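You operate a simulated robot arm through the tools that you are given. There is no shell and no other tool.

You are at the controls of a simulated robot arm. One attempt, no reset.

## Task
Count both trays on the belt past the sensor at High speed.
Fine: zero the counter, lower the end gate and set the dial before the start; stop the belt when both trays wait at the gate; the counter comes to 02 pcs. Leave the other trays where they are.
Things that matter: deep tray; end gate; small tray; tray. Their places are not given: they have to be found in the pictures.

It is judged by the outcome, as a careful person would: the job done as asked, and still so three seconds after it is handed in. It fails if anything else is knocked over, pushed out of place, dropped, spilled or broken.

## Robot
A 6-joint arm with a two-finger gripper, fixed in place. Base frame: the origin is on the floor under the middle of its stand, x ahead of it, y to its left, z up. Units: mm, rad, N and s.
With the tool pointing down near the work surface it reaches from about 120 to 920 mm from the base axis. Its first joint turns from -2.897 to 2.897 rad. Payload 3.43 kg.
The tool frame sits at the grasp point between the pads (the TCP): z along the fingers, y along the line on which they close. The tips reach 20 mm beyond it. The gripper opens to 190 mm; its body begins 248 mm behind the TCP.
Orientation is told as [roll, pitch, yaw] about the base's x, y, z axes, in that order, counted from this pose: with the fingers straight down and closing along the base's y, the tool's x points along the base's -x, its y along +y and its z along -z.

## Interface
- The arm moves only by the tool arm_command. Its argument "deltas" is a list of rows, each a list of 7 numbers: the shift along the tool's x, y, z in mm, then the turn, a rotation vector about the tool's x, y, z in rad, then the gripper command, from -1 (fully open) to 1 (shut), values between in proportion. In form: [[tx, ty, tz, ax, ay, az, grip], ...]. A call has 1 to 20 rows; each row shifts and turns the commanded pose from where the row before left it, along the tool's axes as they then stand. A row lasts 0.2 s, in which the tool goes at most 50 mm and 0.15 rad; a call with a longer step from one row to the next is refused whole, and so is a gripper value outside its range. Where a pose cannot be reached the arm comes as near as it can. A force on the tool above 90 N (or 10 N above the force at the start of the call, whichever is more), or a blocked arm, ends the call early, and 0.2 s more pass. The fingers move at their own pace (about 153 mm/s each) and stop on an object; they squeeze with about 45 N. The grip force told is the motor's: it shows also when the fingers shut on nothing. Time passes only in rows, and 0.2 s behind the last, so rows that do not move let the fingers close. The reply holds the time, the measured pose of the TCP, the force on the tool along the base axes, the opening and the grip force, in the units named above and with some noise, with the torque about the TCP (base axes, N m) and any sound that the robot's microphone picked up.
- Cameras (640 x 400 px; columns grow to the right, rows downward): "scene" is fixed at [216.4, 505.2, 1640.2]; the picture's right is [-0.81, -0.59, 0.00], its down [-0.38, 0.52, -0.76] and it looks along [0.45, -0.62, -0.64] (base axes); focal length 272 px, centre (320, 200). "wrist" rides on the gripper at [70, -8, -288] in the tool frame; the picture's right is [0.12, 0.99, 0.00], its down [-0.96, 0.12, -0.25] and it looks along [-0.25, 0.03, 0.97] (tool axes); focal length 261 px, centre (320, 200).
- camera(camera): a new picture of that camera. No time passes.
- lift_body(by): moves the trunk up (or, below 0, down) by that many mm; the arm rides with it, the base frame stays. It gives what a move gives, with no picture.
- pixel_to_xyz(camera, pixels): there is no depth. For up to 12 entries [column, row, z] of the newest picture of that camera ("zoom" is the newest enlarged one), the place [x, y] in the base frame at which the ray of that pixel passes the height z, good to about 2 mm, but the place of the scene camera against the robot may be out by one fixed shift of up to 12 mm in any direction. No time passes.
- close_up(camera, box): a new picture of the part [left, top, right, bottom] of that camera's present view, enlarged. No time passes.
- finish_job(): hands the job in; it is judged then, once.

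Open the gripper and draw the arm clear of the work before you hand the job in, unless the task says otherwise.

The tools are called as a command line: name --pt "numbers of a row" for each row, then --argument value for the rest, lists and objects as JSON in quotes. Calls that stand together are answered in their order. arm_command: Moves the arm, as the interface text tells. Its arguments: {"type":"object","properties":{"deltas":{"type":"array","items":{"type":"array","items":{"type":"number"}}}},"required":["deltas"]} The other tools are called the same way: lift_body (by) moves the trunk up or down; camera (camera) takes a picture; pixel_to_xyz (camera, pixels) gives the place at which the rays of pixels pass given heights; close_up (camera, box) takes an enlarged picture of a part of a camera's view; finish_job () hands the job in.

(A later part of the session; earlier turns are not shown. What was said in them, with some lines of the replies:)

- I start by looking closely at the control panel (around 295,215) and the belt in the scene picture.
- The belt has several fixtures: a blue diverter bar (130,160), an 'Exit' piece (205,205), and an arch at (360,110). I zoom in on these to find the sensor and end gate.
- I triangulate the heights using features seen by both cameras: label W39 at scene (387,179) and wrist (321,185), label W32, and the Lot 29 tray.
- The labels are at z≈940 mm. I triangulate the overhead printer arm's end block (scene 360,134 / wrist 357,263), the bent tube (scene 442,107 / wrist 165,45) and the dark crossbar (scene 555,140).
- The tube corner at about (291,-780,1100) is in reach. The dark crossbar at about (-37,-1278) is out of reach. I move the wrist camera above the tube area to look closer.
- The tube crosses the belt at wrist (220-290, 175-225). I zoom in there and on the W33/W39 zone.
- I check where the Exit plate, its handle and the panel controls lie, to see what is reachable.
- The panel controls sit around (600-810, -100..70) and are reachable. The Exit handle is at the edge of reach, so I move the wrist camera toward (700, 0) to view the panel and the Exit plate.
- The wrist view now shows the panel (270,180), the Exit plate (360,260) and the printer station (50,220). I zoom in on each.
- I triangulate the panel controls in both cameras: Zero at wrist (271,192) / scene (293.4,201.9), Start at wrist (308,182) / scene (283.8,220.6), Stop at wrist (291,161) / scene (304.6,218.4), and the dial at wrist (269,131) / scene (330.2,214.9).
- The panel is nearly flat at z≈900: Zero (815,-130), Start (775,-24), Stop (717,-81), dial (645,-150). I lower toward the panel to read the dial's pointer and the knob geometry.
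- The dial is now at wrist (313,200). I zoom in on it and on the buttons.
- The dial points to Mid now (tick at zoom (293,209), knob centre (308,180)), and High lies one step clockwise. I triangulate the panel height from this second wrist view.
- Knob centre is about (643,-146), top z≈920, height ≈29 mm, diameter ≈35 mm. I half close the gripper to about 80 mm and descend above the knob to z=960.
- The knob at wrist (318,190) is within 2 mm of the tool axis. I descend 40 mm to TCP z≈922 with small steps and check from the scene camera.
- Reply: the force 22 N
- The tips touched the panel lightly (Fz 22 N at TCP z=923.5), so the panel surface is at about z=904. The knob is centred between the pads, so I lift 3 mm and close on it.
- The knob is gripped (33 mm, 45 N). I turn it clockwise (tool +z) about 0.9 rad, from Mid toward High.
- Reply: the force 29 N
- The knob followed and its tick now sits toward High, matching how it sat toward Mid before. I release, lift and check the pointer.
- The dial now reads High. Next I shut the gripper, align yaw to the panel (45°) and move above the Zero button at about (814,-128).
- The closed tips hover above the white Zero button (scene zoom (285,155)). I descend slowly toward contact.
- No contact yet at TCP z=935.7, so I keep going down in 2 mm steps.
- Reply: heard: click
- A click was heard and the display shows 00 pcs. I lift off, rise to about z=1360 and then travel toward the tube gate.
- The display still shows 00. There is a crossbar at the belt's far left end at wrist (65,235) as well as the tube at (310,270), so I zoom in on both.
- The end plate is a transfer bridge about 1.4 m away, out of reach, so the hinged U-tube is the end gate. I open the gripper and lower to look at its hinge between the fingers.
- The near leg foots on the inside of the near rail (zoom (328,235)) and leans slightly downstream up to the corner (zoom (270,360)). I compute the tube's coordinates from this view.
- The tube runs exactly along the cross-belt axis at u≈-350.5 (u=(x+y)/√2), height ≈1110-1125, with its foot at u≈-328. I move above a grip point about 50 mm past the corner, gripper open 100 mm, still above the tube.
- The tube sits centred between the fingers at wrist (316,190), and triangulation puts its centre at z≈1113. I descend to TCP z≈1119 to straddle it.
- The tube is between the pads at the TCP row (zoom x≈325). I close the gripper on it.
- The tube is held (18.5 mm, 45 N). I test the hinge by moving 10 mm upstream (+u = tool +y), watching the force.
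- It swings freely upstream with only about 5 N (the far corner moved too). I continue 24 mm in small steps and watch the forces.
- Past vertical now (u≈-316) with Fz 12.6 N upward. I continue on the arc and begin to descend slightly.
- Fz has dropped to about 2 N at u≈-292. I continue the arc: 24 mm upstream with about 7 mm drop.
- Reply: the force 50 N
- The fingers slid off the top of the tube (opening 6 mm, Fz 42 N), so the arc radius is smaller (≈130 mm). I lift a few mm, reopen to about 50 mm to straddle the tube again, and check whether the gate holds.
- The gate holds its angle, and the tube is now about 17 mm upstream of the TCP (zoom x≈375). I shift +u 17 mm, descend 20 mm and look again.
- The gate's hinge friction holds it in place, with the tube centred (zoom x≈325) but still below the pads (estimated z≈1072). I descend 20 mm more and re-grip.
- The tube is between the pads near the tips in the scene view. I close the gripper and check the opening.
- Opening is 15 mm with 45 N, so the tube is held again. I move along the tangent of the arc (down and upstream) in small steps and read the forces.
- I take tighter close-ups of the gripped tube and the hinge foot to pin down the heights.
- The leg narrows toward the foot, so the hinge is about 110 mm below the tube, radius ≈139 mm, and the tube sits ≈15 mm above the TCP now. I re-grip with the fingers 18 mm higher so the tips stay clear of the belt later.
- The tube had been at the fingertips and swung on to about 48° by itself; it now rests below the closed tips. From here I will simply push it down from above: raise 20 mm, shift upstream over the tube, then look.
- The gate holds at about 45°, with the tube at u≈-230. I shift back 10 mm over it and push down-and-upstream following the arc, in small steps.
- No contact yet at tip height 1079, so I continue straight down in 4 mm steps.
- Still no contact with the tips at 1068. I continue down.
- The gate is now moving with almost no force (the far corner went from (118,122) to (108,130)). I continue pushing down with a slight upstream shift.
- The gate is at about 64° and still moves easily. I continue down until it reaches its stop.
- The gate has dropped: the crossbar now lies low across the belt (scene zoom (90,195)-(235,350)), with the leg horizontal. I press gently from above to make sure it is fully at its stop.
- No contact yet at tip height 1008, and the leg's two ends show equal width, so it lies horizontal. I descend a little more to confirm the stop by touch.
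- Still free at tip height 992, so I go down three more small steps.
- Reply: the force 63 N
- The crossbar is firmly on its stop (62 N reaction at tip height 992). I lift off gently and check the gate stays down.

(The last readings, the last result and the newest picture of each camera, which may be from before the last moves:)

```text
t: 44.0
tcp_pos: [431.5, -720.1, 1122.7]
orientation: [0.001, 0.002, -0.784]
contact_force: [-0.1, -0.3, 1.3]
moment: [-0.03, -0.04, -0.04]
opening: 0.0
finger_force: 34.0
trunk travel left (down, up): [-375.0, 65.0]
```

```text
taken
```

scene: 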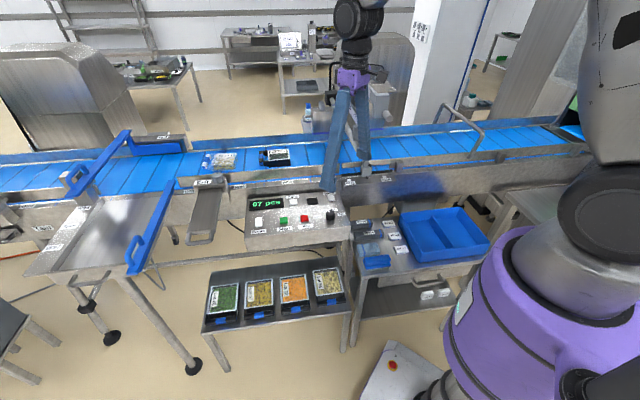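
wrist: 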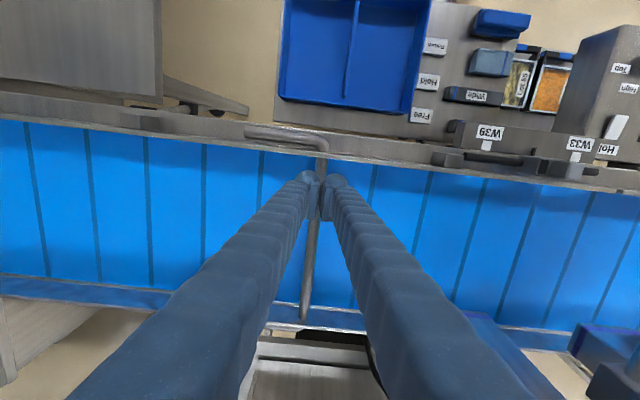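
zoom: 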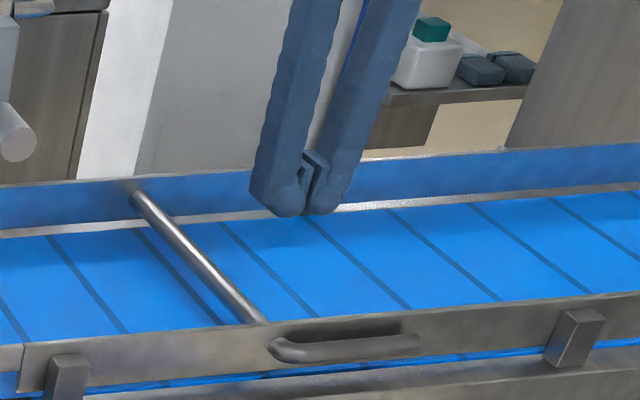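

The gate stays down across the belt. I travel back on the operator side (away from the overhead arms) to above the Start button at about (772,-23).

arm_command --pt "42 0 -6 0 0 0 1" --pt "42 0 -6 0 0 0 1" --pt "42 0 -6 0 0 0 1" --pt "42 0 -6 0 0 0 1" --pt "42 0 -6 0 0 0 1" --pt "41.5 0 0 0 0 0 1"

arm_command --pt "0 48.9 0 0 0 0 1" --pt "0 48.9 0 0 0 0 1" --pt "0 48.9 0 0 0 0 1" --pt "0 48.9 0 0 0 0 1" --pt "0 48.9 0 0 0 0 1" --pt "0 48.9 0 0 0 0 1" --pt "0 48.9 0 0 0 0 1" --pt "0 48.9 0 0 0 0 1" --pt "0 48.9 0 0 0 0 1" --pt "0 48.9 0 0 0 0 1" --pt "0 48.9 0 0 0 0 1" --pt "0 48.9 0 0 0 0 1" --pt "0 48.9 0 0 0 0 1" --pt "0 48.9 0 0 0 0 1" --pt "0 48.9 0 0 0 0 1"

camera --camera "wrist"

camera --camera "scene"

```text
t: 45.4
tcp_pos: [251.9, -542.8, 1151.7]
orientation: [0.001, -0.001, -0.784]
contact_force: [0.2, 0.4, -0.5]
moment: [-0.06, -0.04, 0.03]
opening: 0.0
finger_force: 34.3
trunk travel left (down, up): [-375.0, 65.0]
```

```text
t: 48.6
tcp_pos: [772.6, -24.3, 1149.1]
orientation: [-0.002, 0.001, -0.785]
contact_force: [0.2, 0.2, -0.3]
moment: [-0.07, 0.07, 0.0]
opening: 0.0
finger_force: 34.5
trunk travel left (down, up): [-375.0, 65.0]
```

```text
taken
```

wrist: 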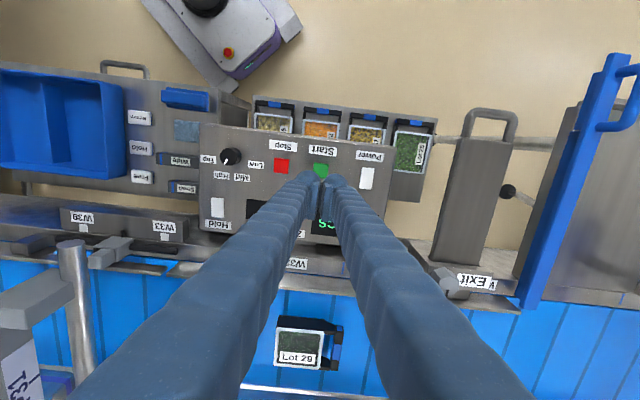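

```text
taken
```

scene: 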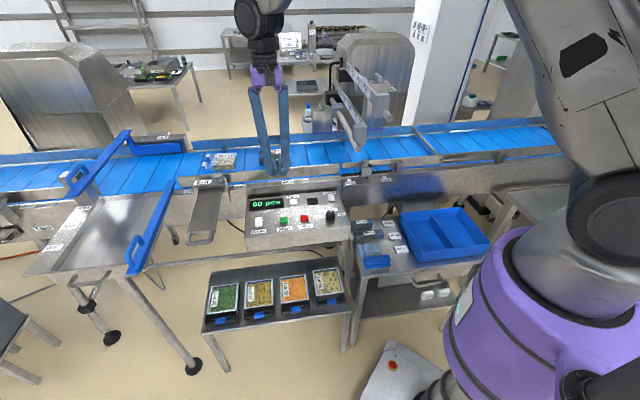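

The Start button (wrist (321,168)) is right under the tool. I descend to z≈945 above it and recheck the panel.

arm_command --pt "0 0 45 0 0 0 1" --pt "0 0 45 0 0 0 1" --pt "0 0 45 0 0 0 1" --pt "0 0 45 0 0 0 1" --pt "0 0 22 0 0 0 1"

close_up --camera "scene" --box '[240, 170, 360, 250]'

close_up --camera "scene" --box '[330, 60, 570, 210]'

camera --camera "wrist"

```text
t: 49.8
tcp_pos: [771.7, -24.5, 946.5]
orientation: [-0.003, 0.002, -0.784]
contact_force: [-0.4, 0.1, 0.0]
moment: [-0.01, 0.06, -0.02]
opening: 0.0
finger_force: 34.4
trunk travel left (down, up): [-375.0, 65.0]
```

```text
5.00 times, centred on (300, 210) of scene
```

zoom: 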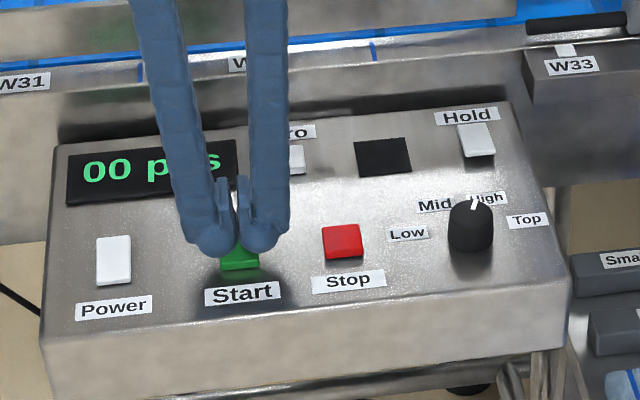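

```text
2.67 times, centred on (450, 135) of scene
```

zoom: 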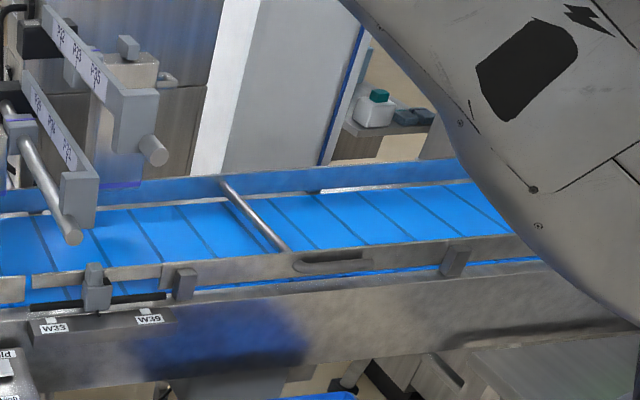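

```text
taken
```

wrist: 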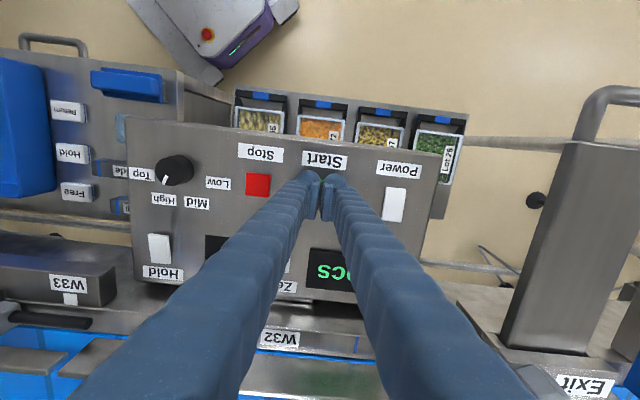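

Everything is set: gate down, display 00 pcs, dial at High. I press Start, lift, and move straight over to hover above Stop (80 mm in -u).

arm_command --pt "0 0 9 0 0 0 1" --pt "0 0 5 0 0 0 1" --pt "0 0 4.5 0 0 0 1" --pt "0 0 -18.5 0 0 0 1" --pt "0 -40 0 0 0 0 1" --pt "0 -40.5 0 0 0 0 1"

camera --camera "scene"

close_up --camera "scene" --box '[200, 120, 440, 250]'

```text
t: 51.2
tcp_pos: [713.1, -81.5, 948.7]
orientation: [0.0, 0.001, -0.784]
contact_force: [0.8, -0.7, -0.1]
moment: [0.11, -0.04, 0.03]
opening: 0.0
finger_force: 34.4
trunk travel left (down, up): [-375.0, 65.0]
heard: click
```

```text
taken
```

scene: 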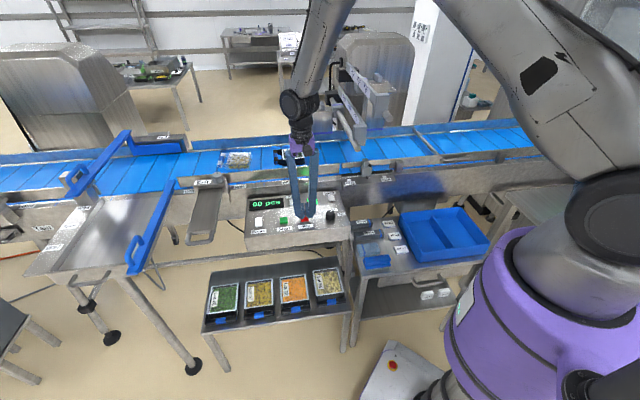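

```text
2.67 times, centred on (320, 185) of scene
```

zoom: 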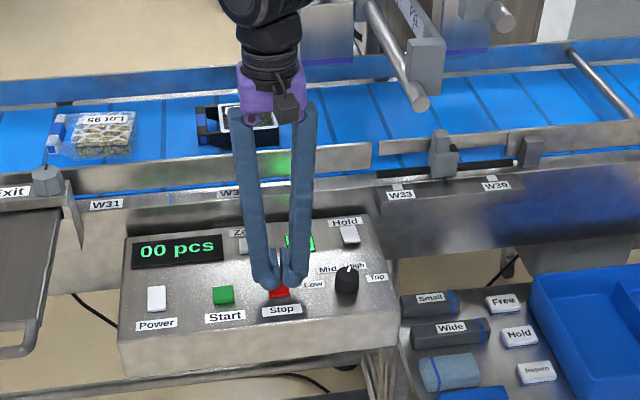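

Start clicked, and the belt carries both trays downstream (Lot 95 now at scene (239,158)). I hover above Stop and let 1.6 s pass before looking again.

arm_command --pt "-1 1 0 0 0 0 1" --pt "0 0 0 0 0 0 1" --pt "0 0 0 0 0 0 1" --pt "0 0 0 0 0 0 1" --pt "0 0 0 0 0 0 1" --pt "0 0 0 0 0 0 1" --pt "0 0 0 0 0 0 1"

close_up --camera "scene" --box '[200, 100, 460, 250]'

```text
t: 52.8
tcp_pos: [715.1, -80.8, 947.3]
orientation: [0.001, 0.001, -0.784]
contact_force: [-0.3, 0.3, -0.4]
moment: [0.01, -0.01, 0.0]
opening: 0.0
finger_force: 34.3
trunk travel left (down, up): [-375.0, 65.0]
```

```text
2.46 times, centred on (330, 175) of scene
```

zoom: 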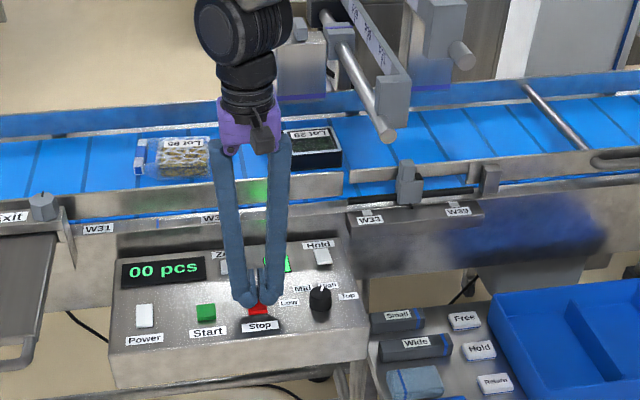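

Trays move about 100 mm/s: Lot 29 is near scene (330,155) and Lot 95 at (274,157). I let about 3 s pass.

arm_command --pt "0 0 0 0 0 0 1" --pt "0 0 0 0 0 0 1" --pt "0 0 0 0 0 0 1" --pt "0 0 0 0 0 0 1" --pt "0 0 0 0 0 0 1" --pt "0 0 0 0 0 0 1" --pt "0 0 0 0 0 0 1" --pt "0 0 0 0 0 0 1" --pt "0 0 0 0 0 0 1" --pt "0 0 0 0 0 0 1" --pt "0 0 0 0 0 0 1" --pt "0 0 0 0 0 0 1" --pt "0 0 0 0 0 0 1"

close_up --camera "scene" --box '[240, 90, 500, 250]'

```text
t: 55.6
tcp_pos: [715.0, -80.1, 947.5]
orientation: [0.001, 0.0, -0.784]
contact_force: [-0.8, 0.3, 0.2]
moment: [0.02, 0.0, 0.03]
opening: 0.1
finger_force: 34.5
trunk travel left (down, up): [-375.0, 65.0]
```

```text
2.46 times, centred on (370, 170) of scene
```

zoom: 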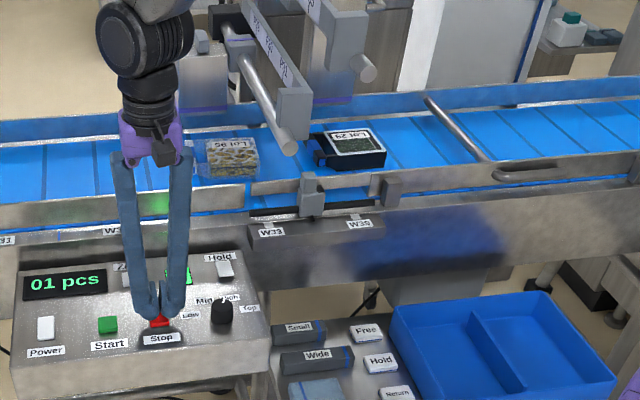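

The counter shows 01; Lot 29 is at zoom (355,150), nearing the gate bar at (460,130). I let about 2 s pass.

arm_command --pt "0 0 0 0 0 0 1" --pt "0 0 0 0 0 0 1" --pt "0 0 0 0 0 0 1" --pt "0 0 0 0 0 0 1" --pt "0 0 0 0 0 0 1" --pt "0 0 0 0 0 0 1" --pt "0 0 0 0 0 0 1" --pt "0 0 0 0 0 0 1" --pt "0 0 0 0 0 0 1"

close_up --camera "scene" --box '[240, 90, 500, 250]'

```text
t: 57.6
tcp_pos: [715.4, -80.0, 948.7]
orientation: [0.0, -0.001, -0.784]
contact_force: [0.3, 0.2, 0.1]
moment: [-0.02, 0.0, -0.02]
opening: 0.1
finger_force: 34.2
trunk travel left (down, up): [-375.0, 65.0]
```

```text
2.46 times, centred on (370, 170) of scene
```

zoom: 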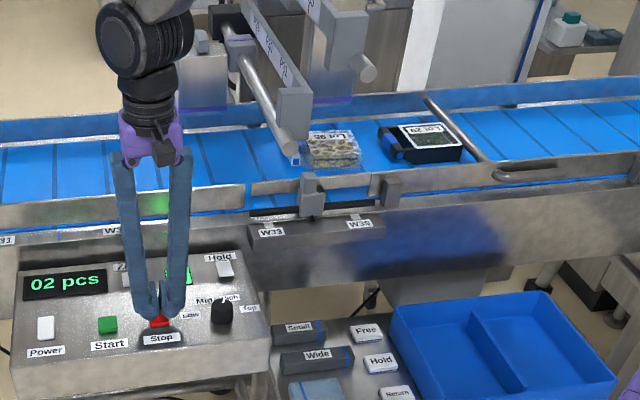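

The counter shows 02; Lot 29 is at the bar and Lot 95 is closing in behind it at zoom (335,150). I let 0.8 s pass.

arm_command --pt "0 0 0 0 0 0 1" --pt "0 0 0 0 0 0 1" --pt "0 0 0 0 0 0 1"

close_up --camera "scene" --box '[350, 110, 460, 180]'

close_up --camera "scene" --box '[240, 90, 500, 250]'

```text
t: 58.4
tcp_pos: [716.6, -82.0, 948.4]
orientation: [0.0, 0.0, -0.784]
contact_force: [-0.7, -0.8, -0.1]
moment: [0.01, 0.04, 0.0]
opening: 0.5
finger_force: 33.9
trunk travel left (down, up): [-375.0, 65.0]
```

```text
5.71 times, centred on (405, 145) of scene
```

zoom: 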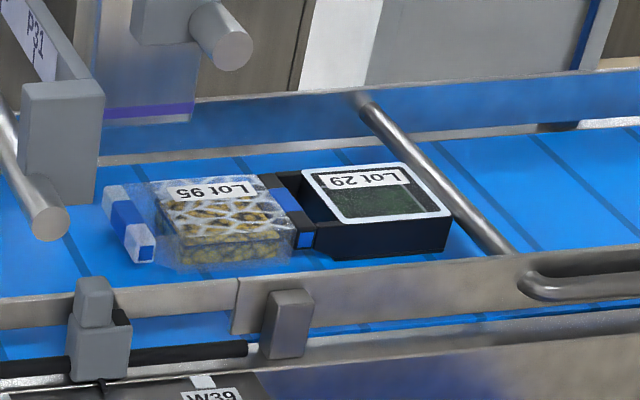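

```text
2.46 times, centred on (370, 170) of scene
```

zoom: 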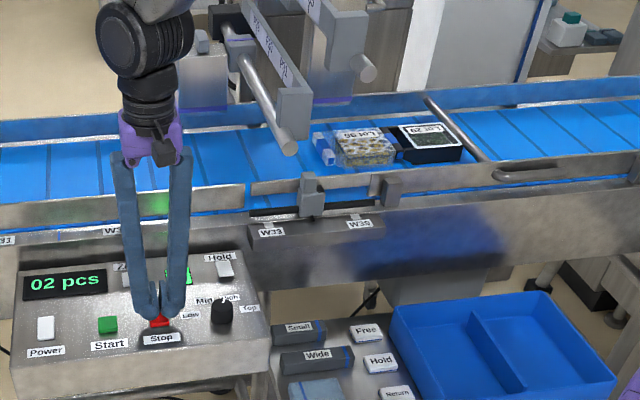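

Lot 29 rests against the bar and Lot 95 against Lot 29, with the counter at 02. I press Stop now.

arm_command --pt "0 0 10 0 0 0 1" --pt "0 0 5 0 0 0 1" --pt "0 0 4.5 0 0 0 1" --pt "0 0 -19.5 0 0 0 1"

close_up --camera "scene" --box '[240, 90, 500, 250]'

close_up --camera "scene" --box '[350, 110, 460, 180]'

```text
t: 59.4
tcp_pos: [715.1, -81.7, 949.3]
orientation: [0.0, 0.001, -0.783]
contact_force: [-0.5, -0.2, 0.0]
moment: [0.01, -0.08, 0.01]
opening: 0.0
finger_force: 34.7
trunk travel left (down, up): [-375.0, 65.0]
heard: click
```

```text
2.46 times, centred on (370, 170) of scene
```

zoom: 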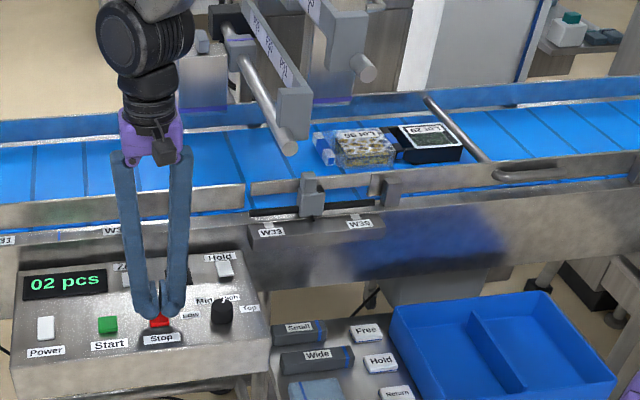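

```text
5.71 times, centred on (405, 145) of scene
```

zoom: 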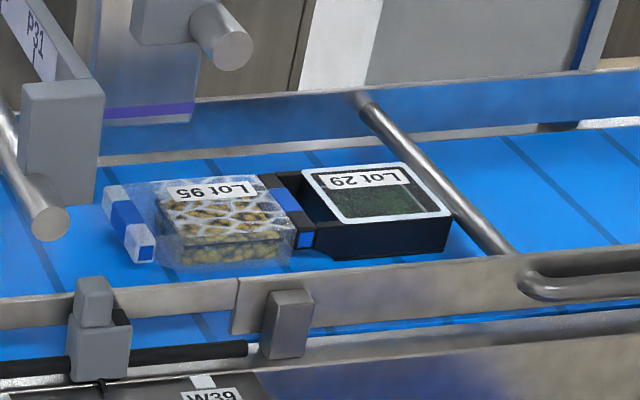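

Stop clicked and the display holds 02 pcs. I raise the arm clear, open the gripper and check that the belt seams no longer move.

arm_command --pt "0 0 -40 0 0 0 1" --pt "0 0 -45 0 0 0 1" --pt "0 0 -45 0 0 0 1" --pt "15 0 -45 0 0 0 1" --pt "20 0 -45 0 0 0 -0.2" --pt "20 0 -45 0 0 0 -1" --pt "20 0 -30 0 0 0 -1" --pt "0 0 0 0 0 0 -1"

camera --camera "scene"

close_up --camera "scene" --box '[350, 110, 460, 180]'

close_up --camera "scene" --box '[240, 170, 360, 250]'

```text
t: 61.2
tcp_pos: [664.5, -27.9, 1243.3]
orientation: [0.0, 0.003, -0.784]
contact_force: [0.3, -0.2, -0.8]
moment: [-0.01, 0.07, 0.01]
opening: 190.0
finger_force: 0.1
trunk travel left (down, up): [-375.0, 65.0]
```

```text
taken
```

scene: 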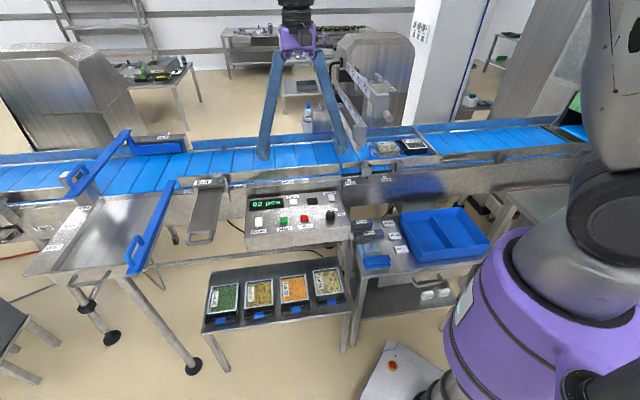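

```text
5.71 times, centred on (405, 145) of scene
```

zoom: 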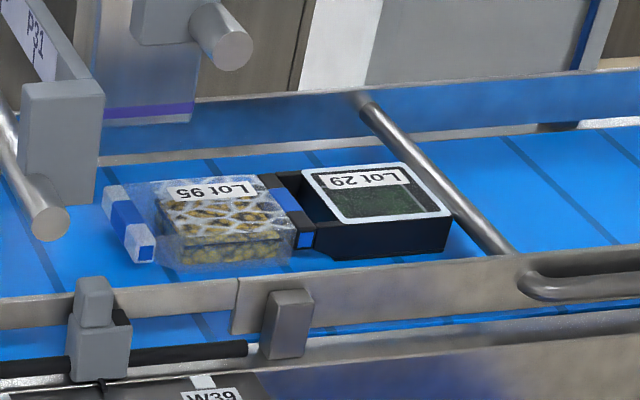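

```text
5.00 times, centred on (300, 210) of scene
```

zoom: 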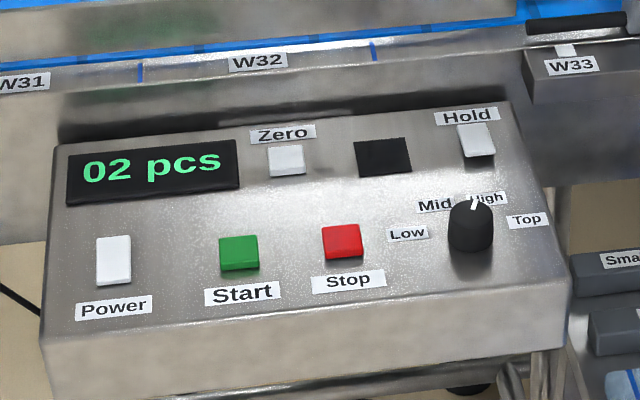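

The seams and trays are unchanged since Stop. The counter reads 02 pcs, the gate is down, the dial is at High, the other trays are in place, and the open gripper is clear. I hand the job in.

finish_job

```text
The job is handed in.
```

Both trays went past the sensor with the dial at High, and the counter reads 02 pcs. I've handed the job in.

- **Before the start:** I set the dial from Mid to High, zeroed the counter from 07 to 00, and lowered the end gate onto its stop. The end gate is the hinged U-shaped bar across the belt.
- **The run:** Lot 29 stopped against the gate and Lot 95 came up behind it. I pressed Stop once both were waiting there, and the belt has not moved since.
- **Left as they were:** The four trays on the lower shelf are where they started. The gripper is open and clear of the work.

The bar slipped out of the gripper on the way down, so I pushed it down from above, and it dropped the last part of its swing by itself. Its stop held under about 62 N of pressing, and the bar stayed down when I lifted off.
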